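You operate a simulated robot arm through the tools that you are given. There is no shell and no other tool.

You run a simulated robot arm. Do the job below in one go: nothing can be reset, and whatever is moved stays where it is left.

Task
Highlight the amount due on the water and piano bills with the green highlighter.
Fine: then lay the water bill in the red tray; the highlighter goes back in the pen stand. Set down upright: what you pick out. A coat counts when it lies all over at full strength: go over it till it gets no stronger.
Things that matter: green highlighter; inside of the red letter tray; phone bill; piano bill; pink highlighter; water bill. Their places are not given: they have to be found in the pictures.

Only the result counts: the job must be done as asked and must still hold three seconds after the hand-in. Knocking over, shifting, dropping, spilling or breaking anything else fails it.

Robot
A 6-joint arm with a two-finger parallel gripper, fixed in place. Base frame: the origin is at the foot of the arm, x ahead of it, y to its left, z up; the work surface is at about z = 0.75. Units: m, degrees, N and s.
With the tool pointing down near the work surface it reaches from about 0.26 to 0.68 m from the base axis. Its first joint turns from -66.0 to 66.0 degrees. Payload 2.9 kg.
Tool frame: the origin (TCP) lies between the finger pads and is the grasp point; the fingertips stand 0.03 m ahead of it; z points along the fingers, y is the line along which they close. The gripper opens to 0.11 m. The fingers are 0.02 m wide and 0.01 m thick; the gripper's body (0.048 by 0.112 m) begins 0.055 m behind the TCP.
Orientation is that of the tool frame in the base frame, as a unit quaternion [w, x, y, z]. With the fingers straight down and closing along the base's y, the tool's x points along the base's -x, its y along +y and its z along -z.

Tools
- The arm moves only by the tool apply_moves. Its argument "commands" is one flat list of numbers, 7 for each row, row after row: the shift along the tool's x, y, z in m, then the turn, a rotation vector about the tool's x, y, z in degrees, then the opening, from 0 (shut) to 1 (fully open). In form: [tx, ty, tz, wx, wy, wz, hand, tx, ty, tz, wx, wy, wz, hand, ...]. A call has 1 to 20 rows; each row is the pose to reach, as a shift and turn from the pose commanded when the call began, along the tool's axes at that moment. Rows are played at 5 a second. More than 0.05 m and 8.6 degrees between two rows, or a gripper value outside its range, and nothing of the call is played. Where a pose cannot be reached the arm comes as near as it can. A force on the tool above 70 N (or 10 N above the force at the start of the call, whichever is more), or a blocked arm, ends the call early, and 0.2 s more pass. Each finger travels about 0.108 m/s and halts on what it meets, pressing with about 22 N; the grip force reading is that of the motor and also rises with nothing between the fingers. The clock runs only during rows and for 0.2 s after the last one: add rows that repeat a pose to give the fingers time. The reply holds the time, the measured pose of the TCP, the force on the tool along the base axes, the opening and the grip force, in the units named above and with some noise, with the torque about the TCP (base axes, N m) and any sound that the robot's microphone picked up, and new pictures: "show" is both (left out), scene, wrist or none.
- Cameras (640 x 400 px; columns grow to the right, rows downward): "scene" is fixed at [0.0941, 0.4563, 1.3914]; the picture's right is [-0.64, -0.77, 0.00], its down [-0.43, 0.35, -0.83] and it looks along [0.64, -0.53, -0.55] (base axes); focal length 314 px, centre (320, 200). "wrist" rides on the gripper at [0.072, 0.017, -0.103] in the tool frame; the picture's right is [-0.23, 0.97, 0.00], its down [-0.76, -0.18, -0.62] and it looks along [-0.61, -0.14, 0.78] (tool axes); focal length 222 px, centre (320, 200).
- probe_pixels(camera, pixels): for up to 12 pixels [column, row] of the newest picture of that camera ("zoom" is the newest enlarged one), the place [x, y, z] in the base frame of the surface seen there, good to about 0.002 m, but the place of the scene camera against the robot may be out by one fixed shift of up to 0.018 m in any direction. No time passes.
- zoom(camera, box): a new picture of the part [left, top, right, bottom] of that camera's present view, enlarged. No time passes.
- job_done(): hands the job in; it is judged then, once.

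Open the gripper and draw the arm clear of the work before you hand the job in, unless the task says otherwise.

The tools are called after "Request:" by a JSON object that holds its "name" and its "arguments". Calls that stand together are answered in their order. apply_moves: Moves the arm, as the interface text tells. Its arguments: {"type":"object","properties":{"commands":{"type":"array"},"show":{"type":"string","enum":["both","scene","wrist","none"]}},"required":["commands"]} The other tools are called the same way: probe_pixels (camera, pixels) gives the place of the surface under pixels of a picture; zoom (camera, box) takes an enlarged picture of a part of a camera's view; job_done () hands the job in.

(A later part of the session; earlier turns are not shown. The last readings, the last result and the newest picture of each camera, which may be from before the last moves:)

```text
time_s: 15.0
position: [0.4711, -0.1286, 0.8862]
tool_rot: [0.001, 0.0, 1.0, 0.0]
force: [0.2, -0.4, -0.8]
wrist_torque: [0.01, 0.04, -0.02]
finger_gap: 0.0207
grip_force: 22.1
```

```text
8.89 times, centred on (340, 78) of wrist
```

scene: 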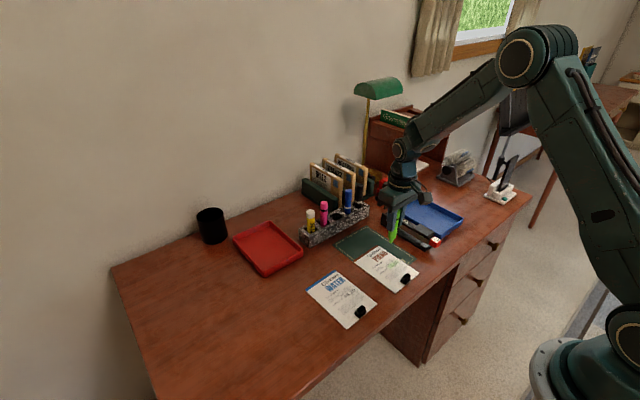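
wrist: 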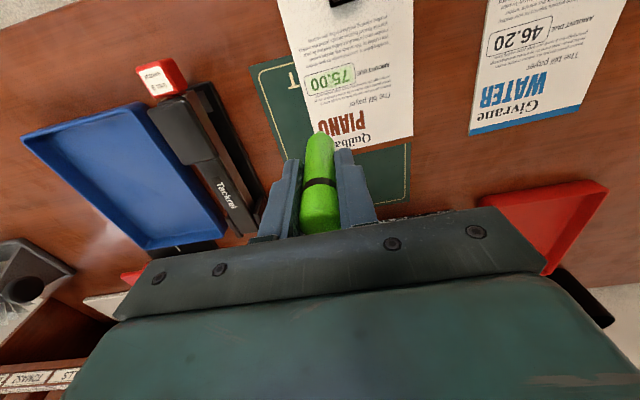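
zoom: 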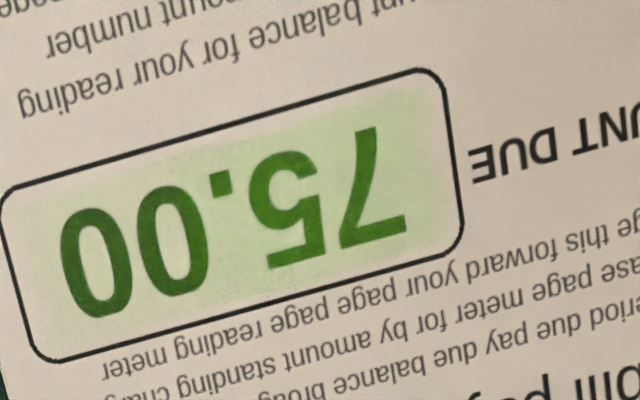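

The coat fades near the box's upper and lower edges, so I'll add passes offset by ±4 mm in x, running ±20 mm in y.

Request:
{"name": "apply_moves", "arguments": {"commands": [0.034, -0.003, 0.03, 0, 0, 0, 0.1, 0.034, -0.003, 0.0505, 0, 0, 0, 0.1, 0.034, 0.002, 0.0505, 0, 0, 0, 0.1, 0.034, 0.007, 0.0505, 0, 0, 0, 0.1, 0.034, 0.012, 0.0505, 0, 0, 0, 0.1, 0.034, 0.017, 0.0505, 0, 0, 0, 0.1, 0.034, 0.022, 0.0505, 0, 0, 0, 0.1, 0.034, 0.027, 0.0505, 0, 0, 0, 0.1, 0.034, 0.032, 0.0505, 0, 0, 0, 0.1, 0.034, 0.037, 0.0505, 0, 0, 0, 0.1, 0.026, 0.037, 0.0505, 0, 0, 0, 0.1, 0.026, 0.032, 0.0505, 0, 0, 0, 0.1, 0.026, 0.027, 0.0505, 0, 0, 0, 0.1, 0.026, 0.022, 0.0505, 0, 0, 0, 0.1, 0.026, 0.017, 0.0505, 0, 0, 0, 0.1, 0.026, 0.012, 0.0505, 0, 0, 0, 0.1, 0.026, 0.007, 0.0505, 0, 0, 0, 0.1, 0.026, 0.002, 0.0505, 0, 0, 0, 0.1, 0.026, -0.003, 0.0505, 0, 0, 0, 0.1, 0.026, -0.003, 0.0505, 0, 0, 0, 0.1], "show": "none"}}

Request:
{"name": "apply_moves", "arguments": {"commands": [0, 0, -0.015, 0, 0, 0, 0.1, -0.015, 0, -0.04, 0, 0, 0, 0.1, -0.03, 0, -0.05, 0, 0, 0, 0.1, -0.03, 0, -0.05, 0, 0, 0, 0.1], "show": "wrist"}}

Request:
{"name": "zoom", "arguments": {"camera": "wrist", "box": [305, 55, 375, 100]}}

Request:
{"name": "zoom", "arguments": {"camera": "scene", "box": [375, 245, 405, 275]}}

```text
time_s: 19.2
position: [0.447, -0.1317, 0.8341]
tool_rot: [-0.001, 0.0, 1.0, 0.0]
force: [-0.1, -0.4, 0.4]
wrist_torque: [-0.03, 0.01, -0.01]
finger_gap: 0.0207
grip_force: 21.9
```

```text
time_s: 20.2
position: [0.4749, -0.1318, 0.8869]
tool_rot: [0.0, 0.0, 1.0, 0.0]
force: [0.4, -0.3, -1.2]
wrist_torque: [0.0, -0.07, -0.02]
finger_gap: 0.0207
grip_force: 21.9
```

wrist: 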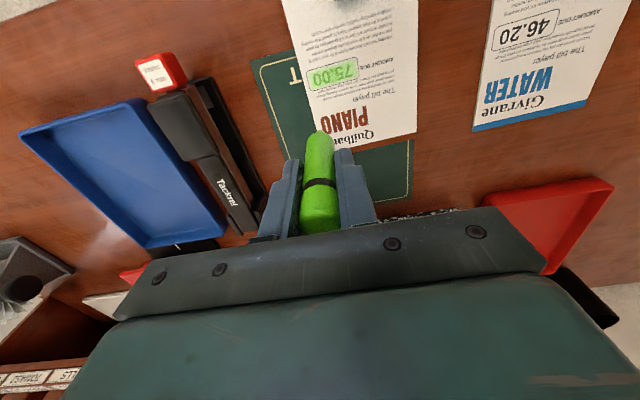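

```text
8.89 times, centred on (340, 78) of wrist
```

zoom: 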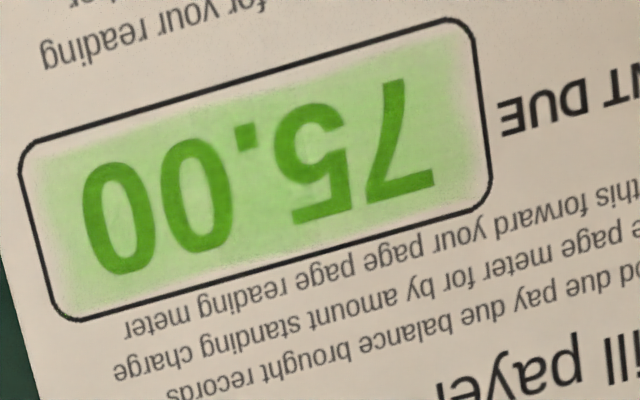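

```text
13.33 times, centred on (390, 260) of scene
```

zoom: 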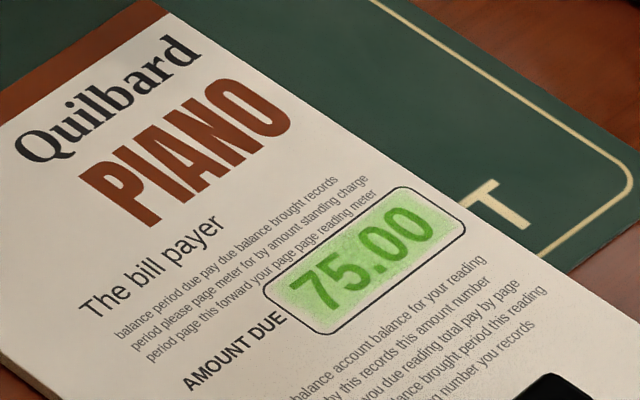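

The coat is building up; it's still pale within ~1.5 mm of the frame, especially on the low‑x edge. I'll run a perimeter loop slightly farther out.

Request:
{"name": "apply_moves", "arguments": {"commands": [0.0395, -0.0015, 0.025, 0, 0, 0, 0.1, 0.0395, -0.0015, 0.045, 0, 0, 0, 0.1, 0.0395, -0.0015, 0.0505, 0, 0, 0, 0.1, 0.0395, 0.0055, 0.0505, 0, 0, 0, 0.1, 0.0395, 0.0125, 0.0505, 0, 0, 0, 0.1, 0.0395, 0.0195, 0.0505, 0, 0, 0, 0.1, 0.0395, 0.0265, 0.0505, 0, 0, 0, 0.1, 0.0395, 0.034, 0.0505, 0, 0, 0, 0.1, 0.0395, 0.0415, 0.0505, 0, 0, 0, 0.1, 0.0345, 0.0415, 0.0505, 0, 0, 0, 0.1, 0.0295, 0.0415, 0.0505, 0, 0, 0, 0.1, 0.0295, 0.034, 0.0505, 0, 0, 0, 0.1, 0.0295, 0.0265, 0.0505, 0, 0, 0, 0.1, 0.0295, 0.0195, 0.0505, 0, 0, 0, 0.1, 0.0295, 0.0125, 0.0505, 0, 0, 0, 0.1, 0.0295, 0.0055, 0.0505, 0, 0, 0, 0.1, 0.0295, -0.0015, 0.0505, 0, 0, 0, 0.1, 0.0345, -0.0015, 0.0505, 0, 0, 0, 0.1, 0.0395, -0.0015, 0.0505, 0, 0, 0, 0.1, 0.0395, -0.0015, 0.0505, 0, 0, 0, 0.1], "show": "none"}}

Request:
{"name": "apply_moves", "arguments": {"commands": [-0.003, 0.007, 0, 0, 0, 0, 0.1, -0.003, 0.014, 0, 0, 0, 0, 0.1, -0.003, 0.021, 0, 0, 0, 0, 0.1, -0.003, 0.028, 0, 0, 0, 0, 0.1, -0.003, 0.035, 0, 0, 0, 0, 0.1, -0.003, 0.043, 0, 0, 0, 0, 0.1, -0.007, 0.043, 0, 0, 0, 0, 0.1, -0.007, 0.035, 0, 0, 0, 0, 0.1, -0.007, 0.028, 0, 0, 0, 0, 0.1, -0.007, 0.021, 0, 0, 0, 0, 0.1, -0.007, 0.014, 0, 0, 0, 0, 0.1, -0.007, 0.007, 0, 0, 0, 0, 0.1, -0.007, 0, 0, 0, 0, 0, 0.1, -0.007, 0, 0, 0, 0, 0, 0.1], "show": "none"}}

Request:
{"name": "apply_moves", "arguments": {"commands": [0, 0, -0.015, 0, 0, 0, 0.1, -0.015, 0, -0.04, 0, 0, 0, 0.1, -0.03, 0, -0.05, 0, 0, 0, 0.1, -0.03, 0, -0.05, 0, 0, 0, 0.1], "show": "wrist"}}

Request:
{"name": "zoom", "arguments": {"camera": "wrist", "box": [300, 50, 370, 100]}}

Request:
{"name": "zoom", "arguments": {"camera": "scene", "box": [375, 245, 405, 275]}}

```text
time_s: 24.4
position: [0.4356, -0.1334, 0.8345]
tool_rot: [0.0, 0.0, 1.0, 0.001]
force: [0.0, -0.8, -0.4]
wrist_torque: [0.01, -0.02, 0.04]
finger_gap: 0.0204
grip_force: 21.5
```

```text
time_s: 27.4
position: [0.4434, -0.1331, 0.8349]
tool_rot: [0.0, 0.0, 1.0, 0.0]
force: [-0.2, 0.5, 0.2]
wrist_torque: [-0.02, 0.02, 0.05]
finger_gap: 0.0204
grip_force: 22.2
```

```text
time_s: 28.4
position: [0.4728, -0.1346, 0.8855]
tool_rot: [0.0, 0.0, 1.0, 0.0]
force: [-0.4, -0.6, -1.5]
wrist_torque: [-0.01, 0.0, -0.02]
finger_gap: 0.0203
grip_force: 21.8
```

wrist: 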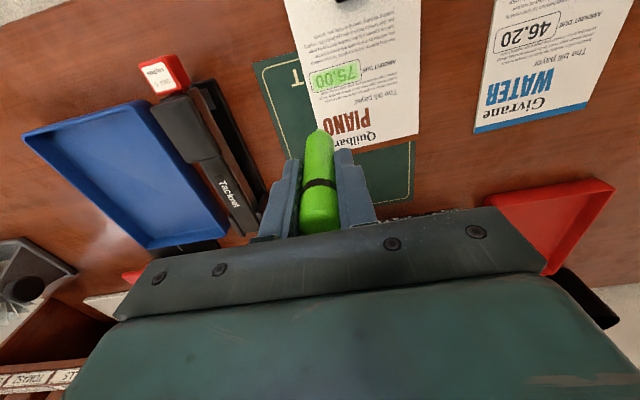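

```text
8.00 times, centred on (335, 75) of wrist
```

zoom: 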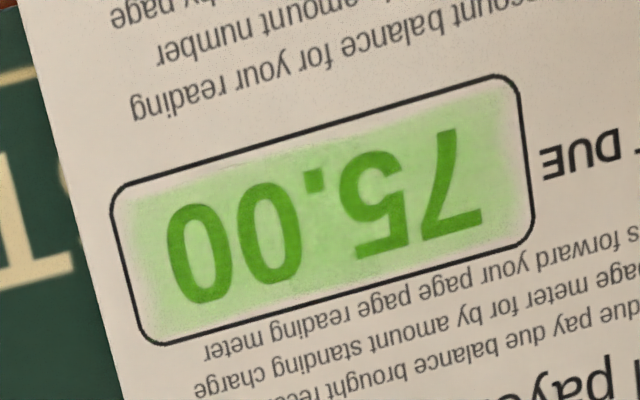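

```text
13.33 times, centred on (390, 260) of scene
```

zoom: 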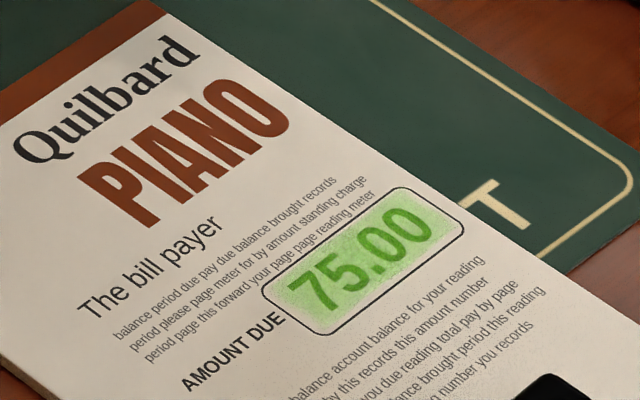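

The coat looks unchanged from before and the last forces read ~0, so contact may have been lost. I'll compare the pen's position in the fingers with the same zoom as right after lifting (ring was at zoom y≈225–265).

Request:
{"name": "zoom", "arguments": {"camera": "wrist", "box": [240, 100, 400, 240]}}

Request:
{"name": "probe_pixels", "arguments": {"camera": "wrist", "pixels": [[319, 215], [319, 222], [319, 226], [319, 182], [320, 133]]}}

```text
2.86 times, centred on (320, 170) of wrist
```

zoom: 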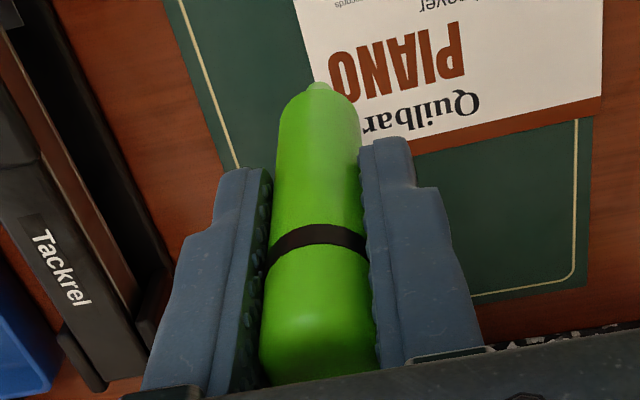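

```text
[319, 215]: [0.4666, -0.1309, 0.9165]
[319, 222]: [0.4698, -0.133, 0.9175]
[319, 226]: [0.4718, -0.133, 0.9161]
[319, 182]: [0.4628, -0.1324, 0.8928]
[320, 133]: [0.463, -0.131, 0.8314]
```

The pen hasn't slid but seems tilted a couple of degrees (nib slightly toward −x). I'll go to the box center, 4 mm above the earlier contact height, and step down reading the force.

Request:
{"name": "apply_moves", "arguments": {"commands": [0.0295, 0.0215, 0.03, 0, 0, 0, 0.1, 0.0295, 0.0215, 0.045, 0, 0, 0, 0.1, 0.0295, 0.0215, 0.045, 0, 0, 0, 0.1], "show": "none"}}

Request:
{"name": "zoom", "arguments": {"camera": "scene", "box": [372, 232, 412, 272]}}

Request:
{"name": "apply_moves", "arguments": {"commands": [0, 0, 0.002, 0, 0, 0, 0.1, 0, 0, 0.003, 0, 0, 0, 0.1, 0, 0, 0.003, 0, 0, 0, 0.1], "show": "none"}}

Request:
{"name": "apply_moves", "arguments": {"commands": [0, 0, 0.001, 0, 0, 0, 0.1, 0, 0, 0.001, 0, 0, 0, 0.1], "show": "none"}}

Request:
{"name": "apply_moves", "arguments": {"commands": [0, 0, 0.001, 0, 0, 0, 0.1, 0, 0, 0.001, 0, 0, 0, 0.1], "show": "none"}}

Request:
{"name": "zoom", "arguments": {"camera": "scene", "box": [372, 232, 412, 272]}}

```text
time_s: 29.2
position: [0.4438, -0.1119, 0.84]
tool_rot: [0.0, -0.001, 1.0, 0.0]
force: [-0.9, 0.0, 0.1]
wrist_torque: [0.0, 0.01, 0.02]
finger_gap: 0.02
grip_force: 22.2
```

```text
10.00 times, centred on (392, 252) of scene
```

zoom: 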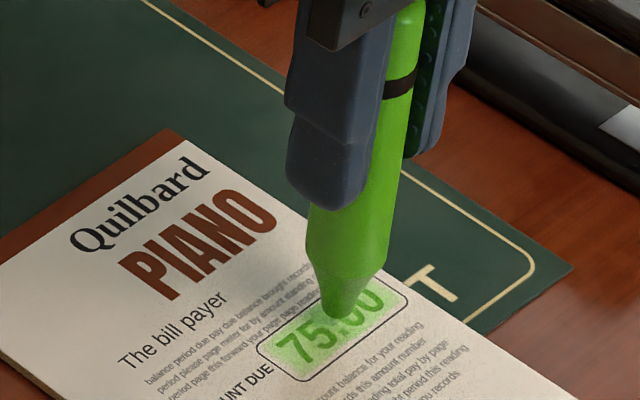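

```text
time_s: 30.0
position: [0.4436, -0.1127, 0.8377]
tool_rot: [0.0, 0.0, 1.0, 0.0]
force: [-0.1, 0.1, 0.2]
wrist_torque: [0.02, 0.02, 0.01]
finger_gap: 0.0203
grip_force: 21.7
```

```text
time_s: 30.6
position: [0.4436, -0.1129, 0.8354]
tool_rot: [-0.001, -0.001, 1.0, 0.0]
force: [0.0, -0.1, -0.3]
wrist_torque: [-0.04, 0.02, 0.01]
finger_gap: 0.0201
grip_force: 22.0
```

```text
time_s: 31.2
position: [0.4451, -0.1128, 0.8346]
tool_rot: [0.001, -0.001, 1.0, 0.0]
force: [-0.8, -0.7, 0.4]
wrist_torque: [-0.01, 0.01, 0.02]
finger_gap: 0.0202
grip_force: 22.1
```

```text
10.00 times, centred on (392, 252) of scene
```

zoom: 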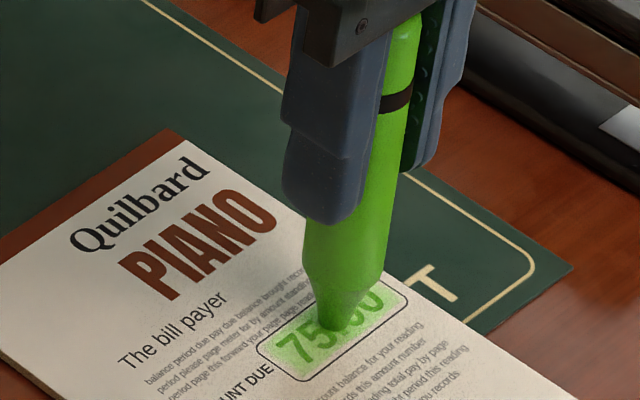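

Still no force at TCP z≈0.8346, so the pen slid up a little in the grip earlier. I'll keep stepping down 1 mm at a time until the force rises.

Request:
{"name": "apply_moves", "arguments": {"commands": [0, 0, 0.001, 0, 0, 0, 0.1, 0, 0, 0.001, 0, 0, 0, 0.1], "show": "none"}}

Request:
{"name": "apply_moves", "arguments": {"commands": [0, 0, 0.0007, 0, 0, 0, 0.1, 0, 0, 0.0007, 0, 0, 0, 0.1], "show": "none"}}

Request:
{"name": "apply_moves", "arguments": {"commands": [0, 0, 0.0007, 0, 0, 0, 0.1, 0, 0, 0.0007, 0, 0, 0, 0.1], "show": "none"}}

```text
time_s: 31.8
position: [0.444, -0.1125, 0.8351]
tool_rot: [0.001, 0.0, 1.0, 0.001]
force: [-2.7, -0.9, 12.7]
wrist_torque: [-0.01, 0.25, 0.02]
finger_gap: 0.0201
grip_force: 22.0
```

```text
time_s: 32.4
position: [0.4439, -0.1134, 0.8348]
tool_rot: [0.002, 0.0, 1.0, 0.0]
force: [0.3, -0.9, 14.6]
wrist_torque: [-0.06, -0.01, 0.0]
finger_gap: 0.0202
grip_force: 21.5
```

```text
time_s: 33.0
position: [0.4436, -0.1118, 0.8332]
tool_rot: [0.001, 0.0, 1.0, 0.0]
force: [2.7, -1.4, 15.5]
wrist_torque: [-0.07, -0.16, -0.02]
finger_gap: 0.0203
grip_force: 22.1
```

Contact is stiff (≈12 N/mm) and the pen slips near 15 N. I'll back up about 1 mm and read the force to find a light contact.

Request:
{"name": "apply_moves", "arguments": {"commands": [0, 0, -0.0009, 0, 0, 0, 0.1, 0, 0, -0.0009, 0, 0, 0, 0.1], "show": "none"}}

Request:
{"name": "zoom", "arguments": {"camera": "scene", "box": [372, 232, 412, 272]}}

```text
time_s: 33.6
position: [0.4439, -0.1118, 0.8323]
tool_rot: [-0.001, -0.001, 1.0, 0.0]
force: [2.4, 0.8, 6.5]
wrist_torque: [-0.01, -0.18, 0.01]
finger_gap: 0.02
grip_force: 22.1
```

```text
10.00 times, centred on (392, 252) of scene
```

zoom: 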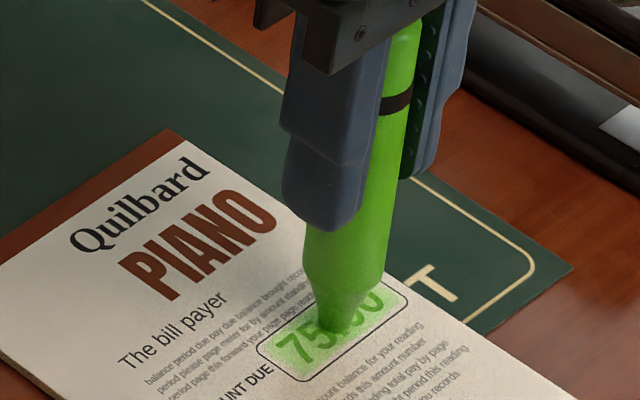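

Now 6.5 N of firm contact. I'll run a serpentine over the box (x offsets +5, 0, −5 mm; y ±20 mm) at this height and check the force at its end.

Request:
{"name": "apply_moves", "arguments": {"commands": [0.0025, 0.01, -0.0002, 0, 0, 0, 0.1, 0.005, 0.02, -0.0002, 0, 0, 0, 0.1, 0.005, 0.012, -0.0002, 0, 0, 0, 0.1, 0.005, 0.004, -0.0002, 0, 0, 0, 0.1, 0.005, -0.004, -0.0002, 0, 0, 0, 0.1, 0.005, -0.012, -0.0002, 0, 0, 0, 0.1, 0.005, -0.02, -0.0002, 0, 0, 0, 0.1, 0, -0.02, -0.0002, 0, 0, 0, 0.1, 0, -0.012, -0.0002, 0, 0, 0, 0.1, 0, -0.004, -0.0002, 0, 0, 0, 0.1, 0, 0.004, -0.0002, 0, 0, 0, 0.1, 0, 0.012, -0.0002, 0, 0, 0, 0.1, 0, 0.02, -0.0002, 0, 0, 0, 0.1, -0.005, 0.02, -0.0002, 0, 0, 0, 0.1, -0.005, 0.012, -0.0002, 0, 0, 0, 0.1, -0.005, 0.004, -0.0002, 0, 0, 0, 0.1, -0.005, -0.004, -0.0002, 0, 0, 0, 0.1, -0.005, -0.012, -0.0002, 0, 0, 0, 0.1, -0.005, -0.02, -0.0002, 0, 0, 0, 0.1, -0.005, -0.02, -0.0002, 0, 0, 0, 0.1], "show": "none"}}

Request:
{"name": "apply_moves", "arguments": {"commands": [0, 0, -0.015, 0, 0, 0, 0.1, -0.015, 0, -0.04, 0, 0, 0, 0.1, -0.03, 0, -0.05, 0, 0, 0, 0.1, -0.03, 0, -0.05, 0, 0, 0, 0.1], "show": "wrist"}}

Request:
{"name": "zoom", "arguments": {"camera": "wrist", "box": [300, 45, 370, 95]}}

Request:
{"name": "zoom", "arguments": {"camera": "scene", "box": [375, 245, 405, 275]}}

```text
time_s: 37.8
position: [0.4487, -0.1331, 0.8337]
tool_rot: [0.0, 0.0, 1.0, 0.0]
force: [-0.8, 0.2, -0.6]
wrist_torque: [-0.02, -0.01, -0.03]
finger_gap: 0.0198
grip_force: 21.7
```

```text
time_s: 38.8
position: [0.4786, -0.1325, 0.8839]
tool_rot: [0.0, 0.001, 1.0, 0.0]
force: [0.4, 0.9, 0.1]
wrist_torque: [-0.01, -0.02, 0.01]
finger_gap: 0.0202
grip_force: 22.2
```

wrist: 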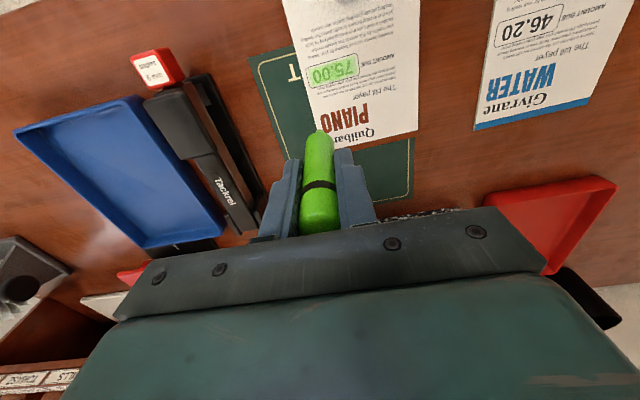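

```text
8.00 times, centred on (335, 70) of wrist
```

zoom: 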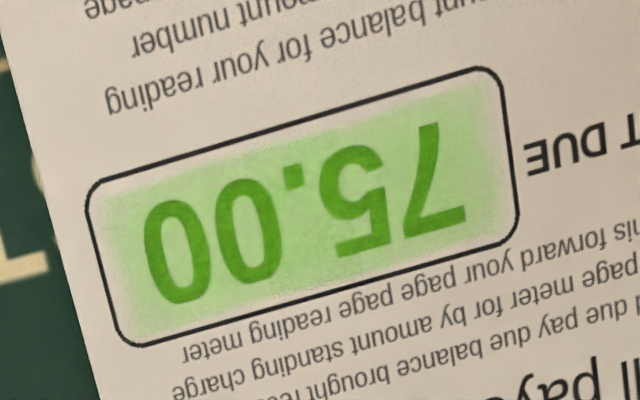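

```text
13.33 times, centred on (390, 260) of scene
```

zoom: 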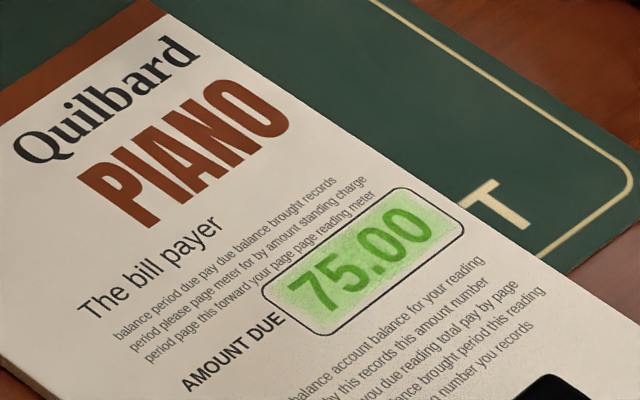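

The coat looks the same as in the two earlier pictures. I'll zoom further on both ends of the box to judge whether the edges are fully coated.

Request:
{"name": "zoom", "arguments": {"camera": "wrist", "box": [308, 55, 338, 92]}}

Request:
{"name": "zoom", "arguments": {"camera": "wrist", "box": [334, 48, 364, 85]}}

```text
10.81 times, centred on (323, 74) of wrist
```

zoom: 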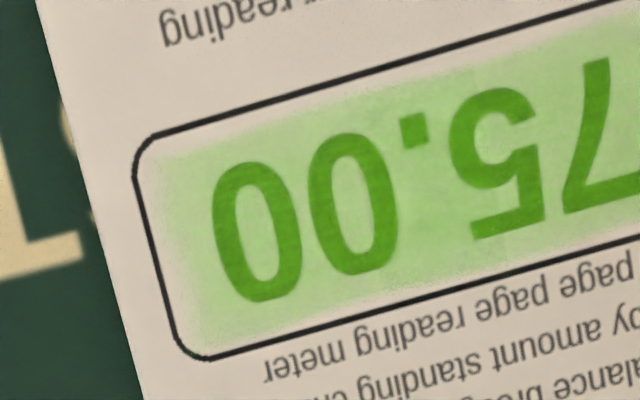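

```text
10.81 times, centred on (349, 66) of wrist
```

zoom: 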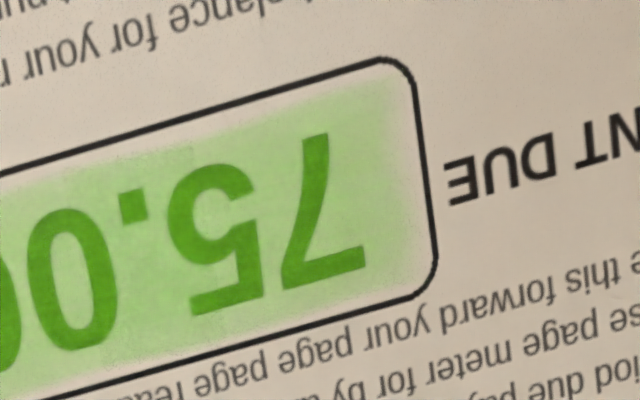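

The low‑x edge (top line in this view) and the box's ends are still faded, so the last passes probably lost contact. I'll return to the center, find contact again, and check force at several places along the box.

Request:
{"name": "apply_moves", "arguments": {"commands": [0.03, 0.02, 0.025, 0, 0, 0, 0.1, 0.035, 0.02, 0.045, 0, 0, 0, 0.1, 0.035, 0.02, 0.0492, 0, 0, 0, 0.1, 0.035, 0.02, 0.0492, 0, 0, 0, 0.1], "show": "none"}}

Request:
{"name": "apply_moves", "arguments": {"commands": [0, 0, 0.0005, 0, 0, 0, 0.1, 0, 0, 0.0005, 0, 0, 0, 0.1], "show": "none"}}

Request:
{"name": "apply_moves", "arguments": {"commands": [0, 0, 0.0005, 0, 0, 0, 0.1, 0, 0, 0.0005, 0, 0, 0, 0.1], "show": "none"}}

```text
time_s: 39.8
position: [0.4412, -0.1124, 0.8346]
tool_rot: [0.0, 0.0, 1.0, 0.001]
force: [-0.3, -0.6, -0.1]
wrist_torque: [-0.02, 0.0, -0.01]
finger_gap: 0.0202
grip_force: 21.8
```

```text
time_s: 40.4
position: [0.4431, -0.1121, 0.8343]
tool_rot: [0.0, -0.001, 1.0, 0.0]
force: [0.4, 0.4, -0.6]
wrist_torque: [0.04, -0.01, 0.01]
finger_gap: 0.0201
grip_force: 22.0
```

```text
time_s: 41.0
position: [0.4433, -0.1124, 0.8329]
tool_rot: [0.0, 0.0, 1.0, -0.001]
force: [-0.8, 0.8, 1.9]
wrist_torque: [0.03, 0.0, 0.01]
finger_gap: 0.0202
grip_force: 22.1
```

Contact again at ~1.9 N. I'll press 0.3 mm more and move +10 mm in y, then check force at several box positions.

Request:
{"name": "apply_moves", "arguments": {"commands": [0, 0, 0.0003, 0, 0, 0, 0.1, 0, 0.005, 0.0003, 0, 0, 0, 0.1, 0, 0.01, 0.0003, 0, 0, 0, 0.1, 0, 0.01, 0.0003, 0, 0, 0, 0.1], "show": "none"}}

Request:
{"name": "apply_moves", "arguments": {"commands": [0, 0.005, 0, 0, 0, 0, 0.1, 0, 0.01, 0, 0, 0, 0, 0.1, 0, 0.01, 0, 0, 0, 0, 0.1], "show": "none"}}

Request:
{"name": "apply_moves", "arguments": {"commands": [0, -0.005, 0, 0, 0, 0, 0.1, 0, -0.01, 0, 0, 0, 0, 0.1, 0, -0.015, 0, 0, 0, 0, 0.1, 0, -0.02, 0, 0, 0, 0, 0.1, 0, -0.02, 0, 0, 0, 0, 0.1], "show": "none"}}

Request:
{"name": "apply_moves", "arguments": {"commands": [0, -0.005, 0, 0, 0, 0, 0.1, 0, -0.01, 0, 0, 0, 0, 0.1, 0, -0.01, 0, 0, 0, 0, 0.1], "show": "none"}}

Request:
{"name": "apply_moves", "arguments": {"commands": [0, -0.005, 0, 0, 0, 0, 0.1, 0, -0.01, 0, 0, 0, 0, 0.1, 0, -0.01, 0, 0, 0, 0, 0.1], "show": "none"}}

```text
time_s: 42.0
position: [0.4437, -0.1018, 0.8338]
tool_rot: [0.0, -0.001, 1.0, 0.001]
force: [0.4, -0.8, 2.9]
wrist_torque: [-0.1, -0.01, 0.01]
finger_gap: 0.02
grip_force: 22.3
```

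```text
time_s: 42.8
position: [0.4433, -0.0932, 0.8341]
tool_rot: [0.0, 0.0, 1.0, 0.0]
force: [-0.5, -0.8, 4.1]
wrist_torque: [-0.08, -0.03, 0.01]
finger_gap: 0.02
grip_force: 21.2
```

```text
time_s: 44.0
position: [0.4435, -0.1133, 0.8324]
tool_rot: [0.0, 0.0, 1.0, 0.0]
force: [-0.6, 0.8, 2.3]
wrist_torque: [0.07, 0.02, 0.02]
finger_gap: 0.0203
grip_force: 21.9
```

```text
time_s: 44.8
position: [0.4445, -0.1232, 0.833]
tool_rot: [0.0, 0.0, 1.0, 0.0]
force: [-0.1, 0.7, 3.6]
wrist_torque: [0.15, -0.04, -0.03]
finger_gap: 0.02
grip_force: 21.8
```

```text
time_s: 45.6
position: [0.4433, -0.1326, 0.8331]
tool_rot: [-0.001, 0.0, 1.0, 0.0]
force: [0.1, 1.6, 2.2]
wrist_torque: [0.04, -0.02, 0.02]
finger_gap: 0.0201
grip_force: 21.9
```

Steady contact of 2–4 N along the whole midline now. I'll trace the perimeter at this height, starting with the low‑x edge.

Request:
{"name": "apply_moves", "arguments": {"commands": [0.003, -0.001, 0, 0, 0, 0, 0.1, 0.0055, -0.001, 0, 0, 0, 0, 0.1, 0.0055, 0.004, 0, 0, 0, 0, 0.1, 0.0055, 0.009, 0, 0, 0, 0, 0.1, 0.0055, 0.014, 0, 0, 0, 0, 0.1, 0.0055, 0.019, 0, 0, 0, 0, 0.1, 0.0055, 0.024, 0, 0, 0, 0, 0.1, 0.0055, 0.029, 0, 0, 0, 0, 0.1, 0.0055, 0.034, 0, 0, 0, 0, 0.1, 0.0055, 0.038, 0, 0, 0, 0, 0.1, 0.0055, 0.041, 0, 0, 0, 0, 0.1, 0.0055, 0.041, 0, 0, 0, 0, 0.1], "show": "none"}}

Request:
{"name": "zoom", "arguments": {"camera": "scene", "box": [375, 245, 405, 275]}}

```text
time_s: 48.2
position: [0.439, -0.0906, 0.8321]
tool_rot: [0.0, 0.0, 1.0, 0.0]
force: [0.8, -0.6, 1.3]
wrist_torque: [-0.02, -0.07, 0.0]
finger_gap: 0.0198
grip_force: 21.6
```

```text
13.33 times, centred on (390, 260) of scene
```

zoom: 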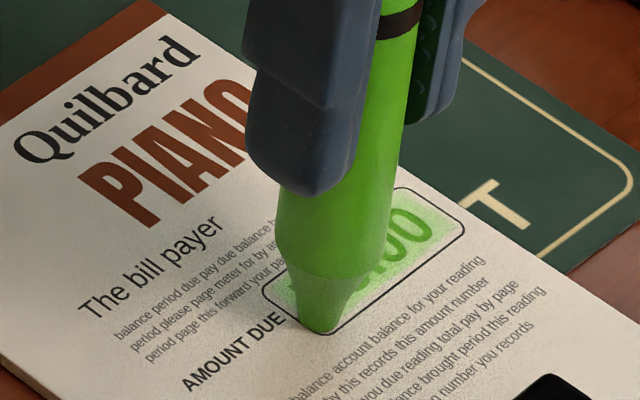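

The nib sits in the low‑x/+y corner, touching the frame line at (325,332). Continuing across this end and back along the high‑x edge.

Request:
{"name": "apply_moves", "arguments": {"commands": [-0.004, 0, 0, 0, 0, 0, 0.1, -0.008, 0, 0, 0, 0, 0, 0.1, -0.011, 0, 0, 0, 0, 0, 0.1, -0.011, -0.004, 0, 0, 0, 0, 0.1, -0.011, -0.009, 0, 0, 0, 0, 0.1, -0.011, -0.014, 0, 0, 0, 0, 0.1, -0.011, -0.019, 0, 0, 0, 0, 0.1, -0.011, -0.024, 0, 0, 0, 0, 0.1, -0.011, -0.029, 0, 0, 0, 0, 0.1, -0.011, -0.034, 0, 0, 0, 0, 0.1, -0.011, -0.039, 0, 0, 0, 0, 0.1, -0.011, -0.042, 0, 0, 0, 0, 0.1, -0.011, -0.042, 0, 0, 0, 0, 0.1], "show": "none"}}

Request:
{"name": "zoom", "arguments": {"camera": "scene", "box": [375, 245, 405, 275]}}

Request:
{"name": "apply_moves", "arguments": {"commands": [0.004, 0, 0, 0, 0, 0, 0.1, 0.008, 0, 0, 0, 0, 0, 0.1, 0.011, 0, 0, 0, 0, 0, 0.1, 0.011, 0, 0, 0, 0, 0, 0.1], "show": "none"}}

Request:
{"name": "apply_moves", "arguments": {"commands": [0, 0, -0.015, 0, 0, 0, 0.1, -0.015, 0, -0.04, 0, 0, 0, 0.1, -0.04, 0, -0.05, 0, 0, 0, 0.1, -0.04, 0, -0.05, 0, 0, 0, 0.1], "show": "wrist"}}

Request:
{"name": "zoom", "arguments": {"camera": "wrist", "box": [300, 40, 370, 90]}}

Request:
{"name": "zoom", "arguments": {"camera": "scene", "box": [375, 245, 405, 275]}}

```text
time_s: 51.0
position: [0.4491, -0.1336, 0.8322]
tool_rot: [0.0, 0.0, 1.0, 0.0]
force: [0.5, 1.6, 4.2]
wrist_torque: [0.03, -0.03, -0.01]
finger_gap: 0.0204
grip_force: 22.3
```

```text
13.33 times, centred on (390, 260) of scene
```

zoom: 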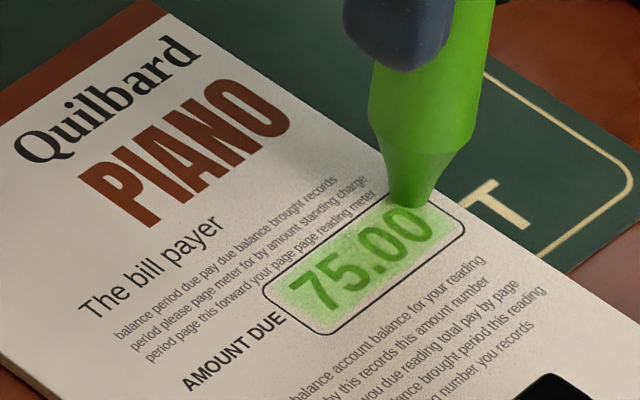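

```text
time_s: 52.0
position: [0.4381, -0.1329, 0.8327]
tool_rot: [0.0, 0.0, 1.0, -0.001]
force: [2.0, -0.8, 3.9]
wrist_torque: [0.01, -0.15, -0.02]
finger_gap: 0.0198
grip_force: 22.0
```

```text
time_s: 53.0
position: [0.4773, -0.1322, 0.8819]
tool_rot: [0.0, 0.001, 1.0, 0.0]
force: [-0.2, -0.1, 0.1]
wrist_torque: [0.0, 0.0, 0.01]
finger_gap: 0.0202
grip_force: 22.3
```

wrist: 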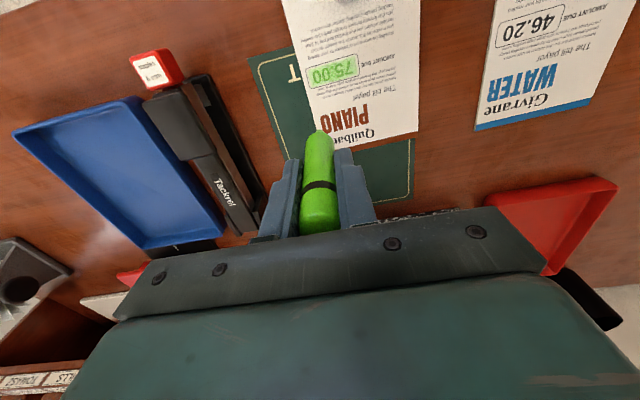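

```text
8.00 times, centred on (335, 65) of wrist
```

zoom: 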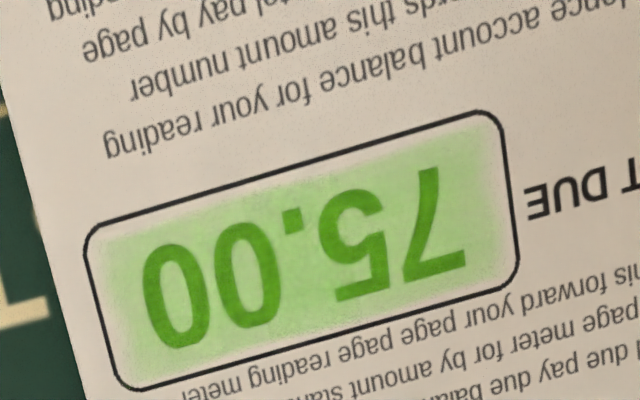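

```text
13.33 times, centred on (390, 260) of scene
```

zoom: 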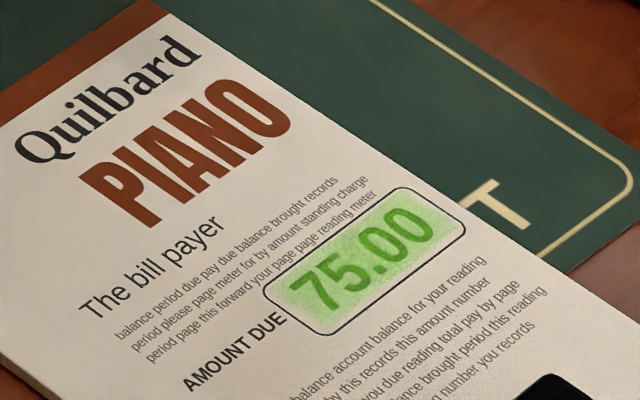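

With confirmed contact (1–4 N) around the whole perimeter and midline, the picture didn't change any more, so the piano coat is at full strength. Next I'll move over the water bill's amount box center.

Request:
{"name": "apply_moves", "arguments": {"commands": [0.006, 0.037, 0, 0, 0, 0, 0.1, 0.012, 0.074, 0, 0, 0, 0, 0.1, 0.018, 0.111, 0, 0, 0, 0, 0.1, 0.024, 0.148, 0, 0, 0, 0, 0.1, 0.0292, 0.1853, 0, 0, 0, 0, 0.1, 0.0292, 0.1853, 0.03, 0, 0, 0, 0.1, 0.0292, 0.1853, 0.045, 0, 0, 0, 0.1, 0.0292, 0.1853, 0.045, 0, 0, 0, 0.1], "show": "both"}}

Request:
{"name": "zoom", "arguments": {"camera": "scene", "box": [320, 265, 370, 315]}}

Request:
{"name": "zoom", "arguments": {"camera": "wrist", "box": [240, 90, 400, 190]}}

```text
time_s: 54.8
position: [0.4499, 0.0513, 0.8371]
tool_rot: [-0.001, 0.0, 1.0, 0.0]
force: [-0.1, 0.6, 0.2]
wrist_torque: [-0.01, 0.01, 0.0]
finger_gap: 0.0201
grip_force: 22.2
```

scene: 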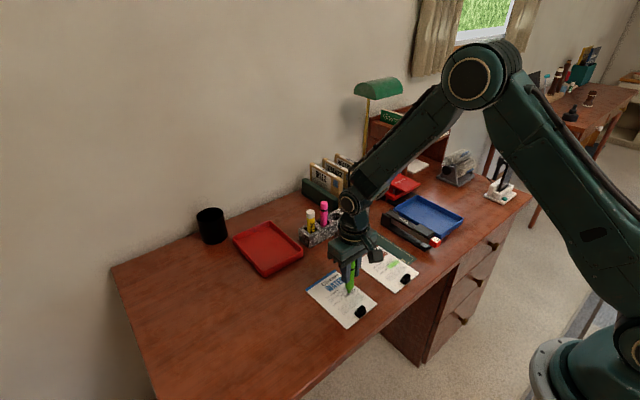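
wrist: 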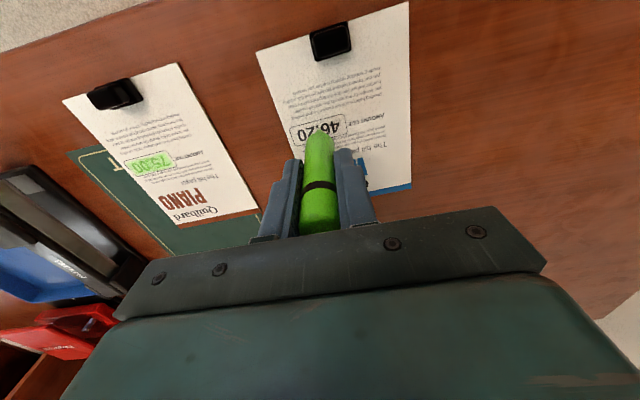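

```text
8.00 times, centred on (345, 290) of scene
```

zoom: 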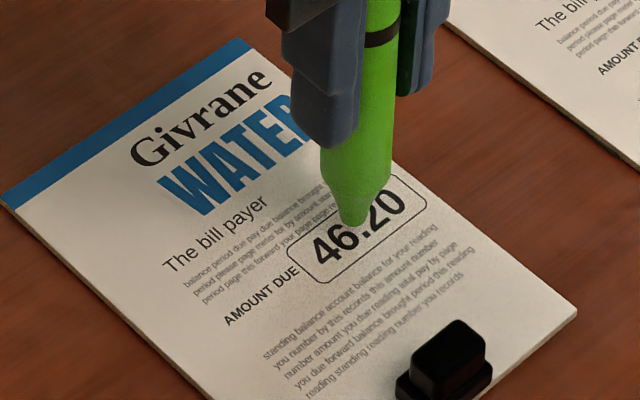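

```text
4.00 times, centred on (320, 140) of wrist
```

zoom: 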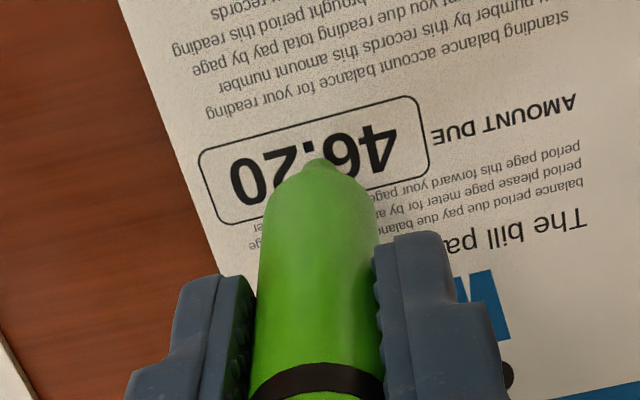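

The nib hangs just above the "46.20" box center. Stepping down to contact in small increments.

Request:
{"name": "apply_moves", "arguments": {"commands": [0, 0, 0.002, 0, 0, 0, 0.1, 0, 0, 0.0035, 0, 0, 0, 0.1, 0, 0, 0.0035, 0, 0, 0, 0.1], "show": "none"}}

Request:
{"name": "apply_moves", "arguments": {"commands": [0, 0, 0.0006, 0, 0, 0, 0.1, 0, 0, 0.0006, 0, 0, 0, 0.1], "show": "none"}}

Request:
{"name": "apply_moves", "arguments": {"commands": [0, 0, 0.0005, 0, 0, 0, 0.1, 0, 0, 0.0005, 0, 0, 0, 0.1], "show": "none"}}

```text
time_s: 55.6
position: [0.4492, 0.0521, 0.8348]
tool_rot: [0.0, -0.001, 1.0, 0.0]
force: [-0.3, 0.3, -0.1]
wrist_torque: [0.02, -0.02, -0.01]
finger_gap: 0.0202
grip_force: 22.0
```

```text
time_s: 56.2
position: [0.4481, 0.0511, 0.8341]
tool_rot: [0.0, 0.0, 1.0, 0.0]
force: [0.6, 0.4, 0.0]
wrist_torque: [0.01, 0.0, -0.02]
finger_gap: 0.0201
grip_force: 22.1
```

```text
time_s: 56.8
position: [0.4489, 0.0521, 0.8326]
tool_rot: [-0.001, 0.0, 1.0, 0.0]
force: [-0.1, 0.2, 0.6]
wrist_torque: [0.01, 0.02, 0.02]
finger_gap: 0.0203
grip_force: 22.1
```

Force 0.6 N, nearly in contact. I'll continue with 0.3 mm steps.

Request:
{"name": "apply_moves", "arguments": {"commands": [0, 0, 0.0003, 0, 0, 0, 0.1, 0, 0, 0.0003, 0, 0, 0, 0.1], "show": "none"}}

Request:
{"name": "apply_moves", "arguments": {"commands": [0, 0, 0.0002, 0, 0, 0, 0.1, 0, 0, 0.0002, 0, 0, 0, 0.1], "show": "none"}}

```text
time_s: 57.4
position: [0.4493, 0.0526, 0.8339]
tool_rot: [0.001, 0.0, 1.0, 0.0]
force: [-0.6, 0.3, 3.5]
wrist_torque: [0.0, 0.03, -0.03]
finger_gap: 0.0201
grip_force: 22.6
```

```text
time_s: 58.0
position: [0.4494, 0.0513, 0.8335]
tool_rot: [0.0, 0.001, 1.0, -0.001]
force: [0.8, -0.1, 4.0]
wrist_torque: [-0.02, -0.05, 0.0]
finger_gap: 0.02
grip_force: 22.1
```

Contact at 4 N. I'll draw the midline of the water box in both directions and read the force at the ends.

Request:
{"name": "apply_moves", "arguments": {"commands": [0, 0.005, 0, 0, 0, 0, 0.1, 0, 0.01, 0, 0, 0, 0, 0.1, 0, 0.015, 0, 0, 0, 0, 0.1, 0, 0.02, 0, 0, 0, 0, 0.1, 0, 0.02, 0, 0, 0, 0, 0.1], "show": "none"}}

Request:
{"name": "apply_moves", "arguments": {"commands": [0, -0.005, 0, 0, 0, 0, 0.1, 0, -0.01, 0, 0, 0, 0, 0.1, 0, -0.015, 0, 0, 0, 0, 0.1, 0, -0.02, 0, 0, 0, 0, 0.1, 0, -0.025, 0, 0, 0, 0, 0.1, 0, -0.03, 0, 0, 0, 0, 0.1, 0, -0.035, 0, 0, 0, 0, 0.1, 0, -0.04, 0, 0, 0, 0, 0.1, 0, -0.04, 0, 0, 0, 0, 0.1], "show": "none"}}

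Request:
{"name": "zoom", "arguments": {"camera": "scene", "box": [330, 275, 360, 305]}}

```text
time_s: 59.2
position: [0.4482, 0.0726, 0.8339]
tool_rot: [0.0, 0.0, 1.0, 0.0]
force: [0.2, -2.5, 4.5]
wrist_torque: [-0.11, -0.05, -0.01]
finger_gap: 0.0199
grip_force: 21.3
```

```text
time_s: 61.2
position: [0.4493, 0.0318, 0.833]
tool_rot: [0.0, -0.001, 1.0, 0.0]
force: [-0.2, 0.6, 2.4]
wrist_torque: [0.07, -0.07, -0.01]
finger_gap: 0.0203
grip_force: 22.2
```

```text
13.33 times, centred on (345, 290) of scene
```

zoom: 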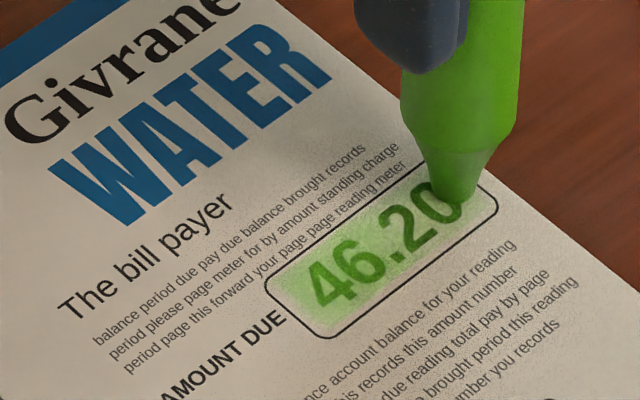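

The coat appears inside the box, nib at (460,190) near the −y end. Now the low‑x edge line, then across the +y end and back along the high‑x edge.

Request:
{"name": "apply_moves", "arguments": {"commands": [0.003, -0.001, 0, 0, 0, 0, 0.1, 0.005, -0.001, 0, 0, 0, 0, 0.1, 0.005, 0.004, 0, 0, 0, 0, 0.1, 0.005, 0.009, 0, 0, 0, 0, 0.1, 0.005, 0.014, 0, 0, 0, 0, 0.1, 0.005, 0.019, 0, 0, 0, 0, 0.1, 0.005, 0.024, 0, 0, 0, 0, 0.1, 0.005, 0.029, 0, 0, 0, 0, 0.1, 0.005, 0.034, 0, 0, 0, 0, 0.1, 0.005, 0.038, 0, 0, 0, 0, 0.1, 0.005, 0.041, 0, 0, 0, 0, 0.1, 0.005, 0.041, 0, 0, 0, 0, 0.1], "show": "none"}}

Request:
{"name": "apply_moves", "arguments": {"commands": [-0.004, 0, 0, 0, 0, 0, 0.1, -0.008, 0, 0, 0, 0, 0, 0.1, -0.01, 0, 0, 0, 0, 0, 0.1, -0.01, -0.004, 0, 0, 0, 0, 0.1, -0.01, -0.009, 0, 0, 0, 0, 0.1, -0.01, -0.014, 0, 0, 0, 0, 0.1, -0.01, -0.019, 0, 0, 0, 0, 0.1, -0.01, -0.024, 0, 0, 0, 0, 0.1, -0.01, -0.029, 0, 0, 0, 0, 0.1, -0.01, -0.034, 0, 0, 0, 0, 0.1, -0.01, -0.039, 0, 0, 0, 0, 0.1, -0.01, -0.042, 0, 0, 0, 0, 0.1, -0.01, -0.042, 0, 0, 0, 0, 0.1], "show": "none"}}

Request:
{"name": "apply_moves", "arguments": {"commands": [0.004, 0, 0, 0, 0, 0, 0.1, 0.007, 0, 0, 0, 0, 0, 0.1, 0.007, 0.006, 0, 0, 0, 0, 0.1, 0.007, 0.012, 0, 0, 0, 0, 0.1, 0.007, 0.018, 0, 0, 0, 0, 0.1, 0.007, 0.024, 0, 0, 0, 0, 0.1, 0.007, 0.03, 0, 0, 0, 0, 0.1, 0.007, 0.036, 0, 0, 0, 0, 0.1, 0.007, 0.042, 0, 0, 0, 0, 0.1, 0.007, 0.042, 0, 0, 0, 0, 0.1], "show": "none"}}

Request:
{"name": "apply_moves", "arguments": {"commands": [0, 0, -0.015, 0, 0, 0, 0.1, -0.015, 0, -0.04, 0, 0, 0, 0.1, -0.04, 0, -0.05, 0, 0, 0, 0.1, -0.04, 0, -0.05, 0, 0, 0, 0.1], "show": "wrist"}}

Request:
{"name": "zoom", "arguments": {"camera": "scene", "box": [330, 275, 360, 305]}}

```text
time_s: 63.8
position: [0.4445, 0.0739, 0.8325]
tool_rot: [0.0, 0.0, 1.0, 0.0]
force: [0.0, -2.2, 7.2]
wrist_torque: [-0.16, -0.03, 0.0]
finger_gap: 0.0202
grip_force: 21.8
```

```text
time_s: 66.6
position: [0.4529, 0.0302, 0.8336]
tool_rot: [-0.001, 0.0, 1.0, -0.001]
force: [-0.5, -0.4, 1.3]
wrist_torque: [0.07, -0.03, 0.0]
finger_gap: 0.0204
grip_force: 22.1
```

```text
time_s: 68.8
position: [0.4466, 0.0726, 0.8322]
tool_rot: [0.0, 0.0, 1.0, -0.001]
force: [-0.2, -0.2, 2.2]
wrist_torque: [-0.05, 0.0, 0.0]
finger_gap: 0.02
grip_force: 21.6
```

```text
time_s: 69.8
position: [0.488, 0.0729, 0.8828]
tool_rot: [0.0, 0.001, 1.0, 0.0]
force: [-0.2, 0.3, -0.7]
wrist_torque: [-0.01, 0.02, 0.03]
finger_gap: 0.02
grip_force: 21.5
```

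wrist: 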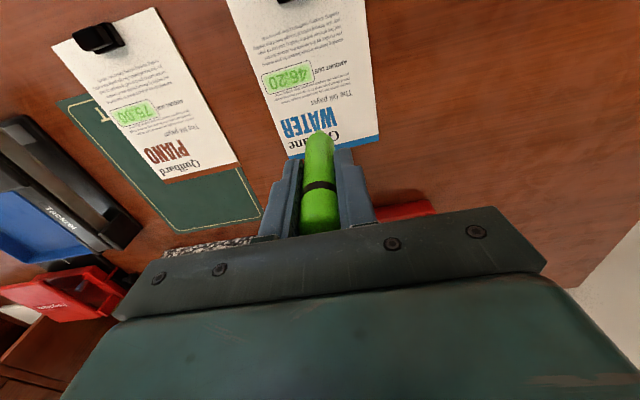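

```text
13.33 times, centred on (345, 290) of scene
```

zoom: 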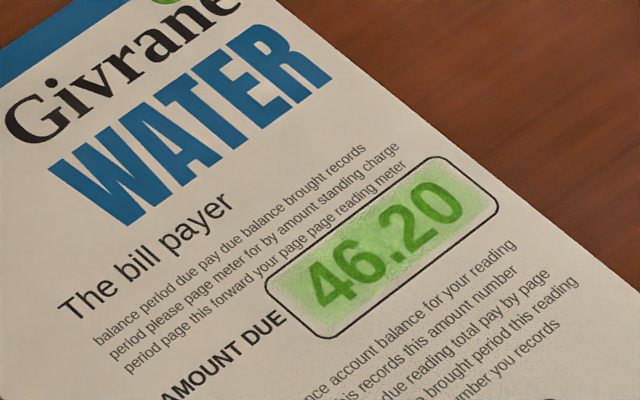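

The water coat is applied. I'll zoom on both boxes at equal scale to compare strength.

Request:
{"name": "zoom", "arguments": {"camera": "wrist", "box": [255, 50, 325, 105]}}

Request:
{"name": "zoom", "arguments": {"camera": "wrist", "box": [100, 85, 170, 140]}}

Request:
{"name": "zoom", "arguments": {"camera": "wrist", "box": [100, 50, 330, 150]}}

```text
7.27 times, centred on (290, 78) of wrist
```

zoom: 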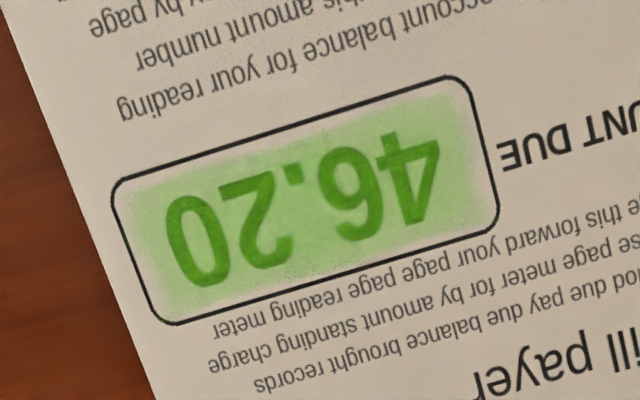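

```text
7.27 times, centred on (135, 112) of wrist
```

zoom: 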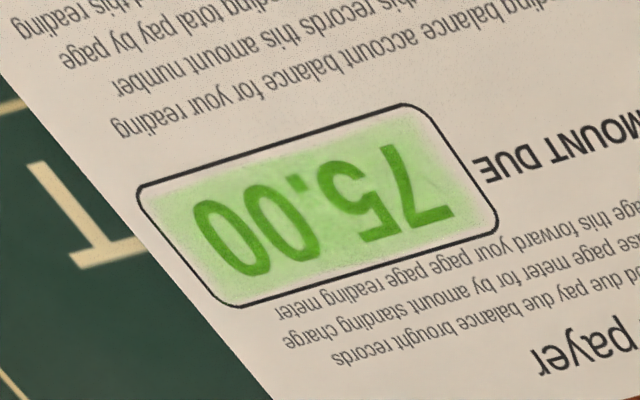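

```text
2.78 times, centred on (215, 100) of wrist
```

zoom: 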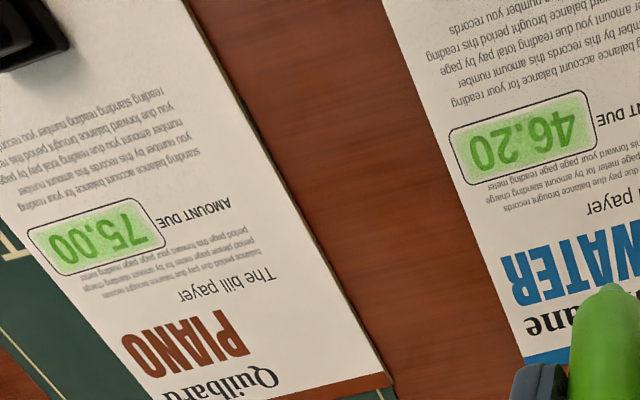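

The water box's corners look a bit more faded than the piano's. I'll zoom more on the corners of each.

Request:
{"name": "zoom", "arguments": {"camera": "wrist", "box": [263, 68, 287, 98]}}

Request:
{"name": "zoom", "arguments": {"camera": "wrist", "box": [292, 58, 316, 88]}}

Request:
{"name": "zoom", "arguments": {"camera": "wrist", "box": [110, 97, 134, 127]}}

Request:
{"name": "zoom", "arguments": {"camera": "wrist", "box": [136, 92, 160, 122]}}

```text
13.33 times, centred on (275, 83) of wrist
```

zoom: 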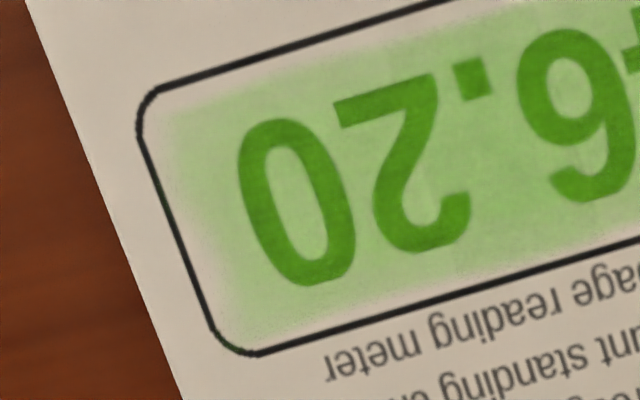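

```text
13.33 times, centred on (304, 73) of wrist
```

zoom: 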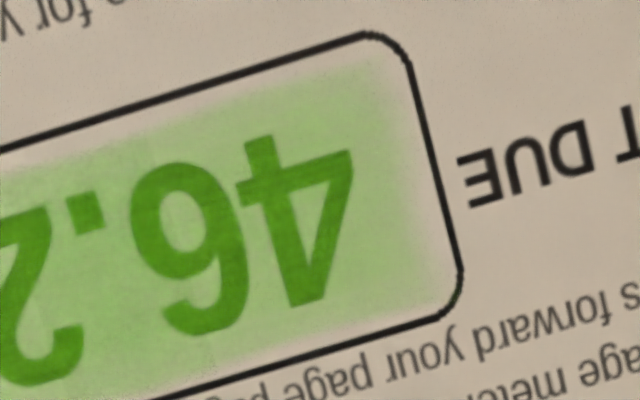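

```text
13.33 times, centred on (122, 112) of wrist
```

zoom: 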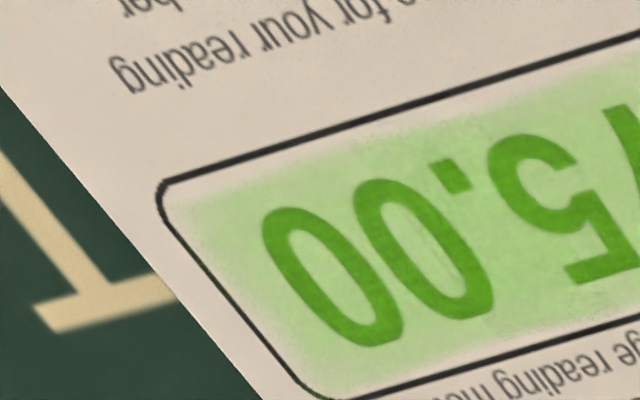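

```text
13.33 times, centred on (148, 107) of wrist
```

zoom: 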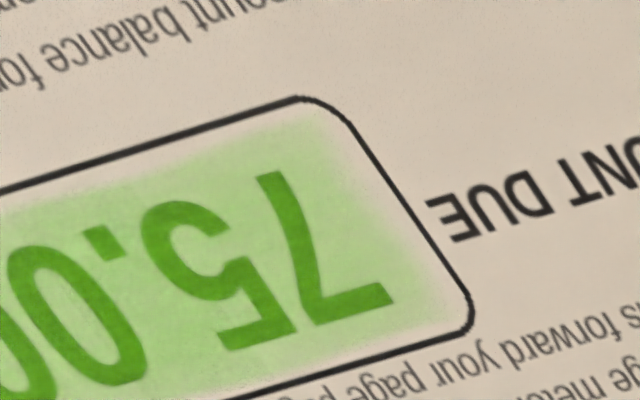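

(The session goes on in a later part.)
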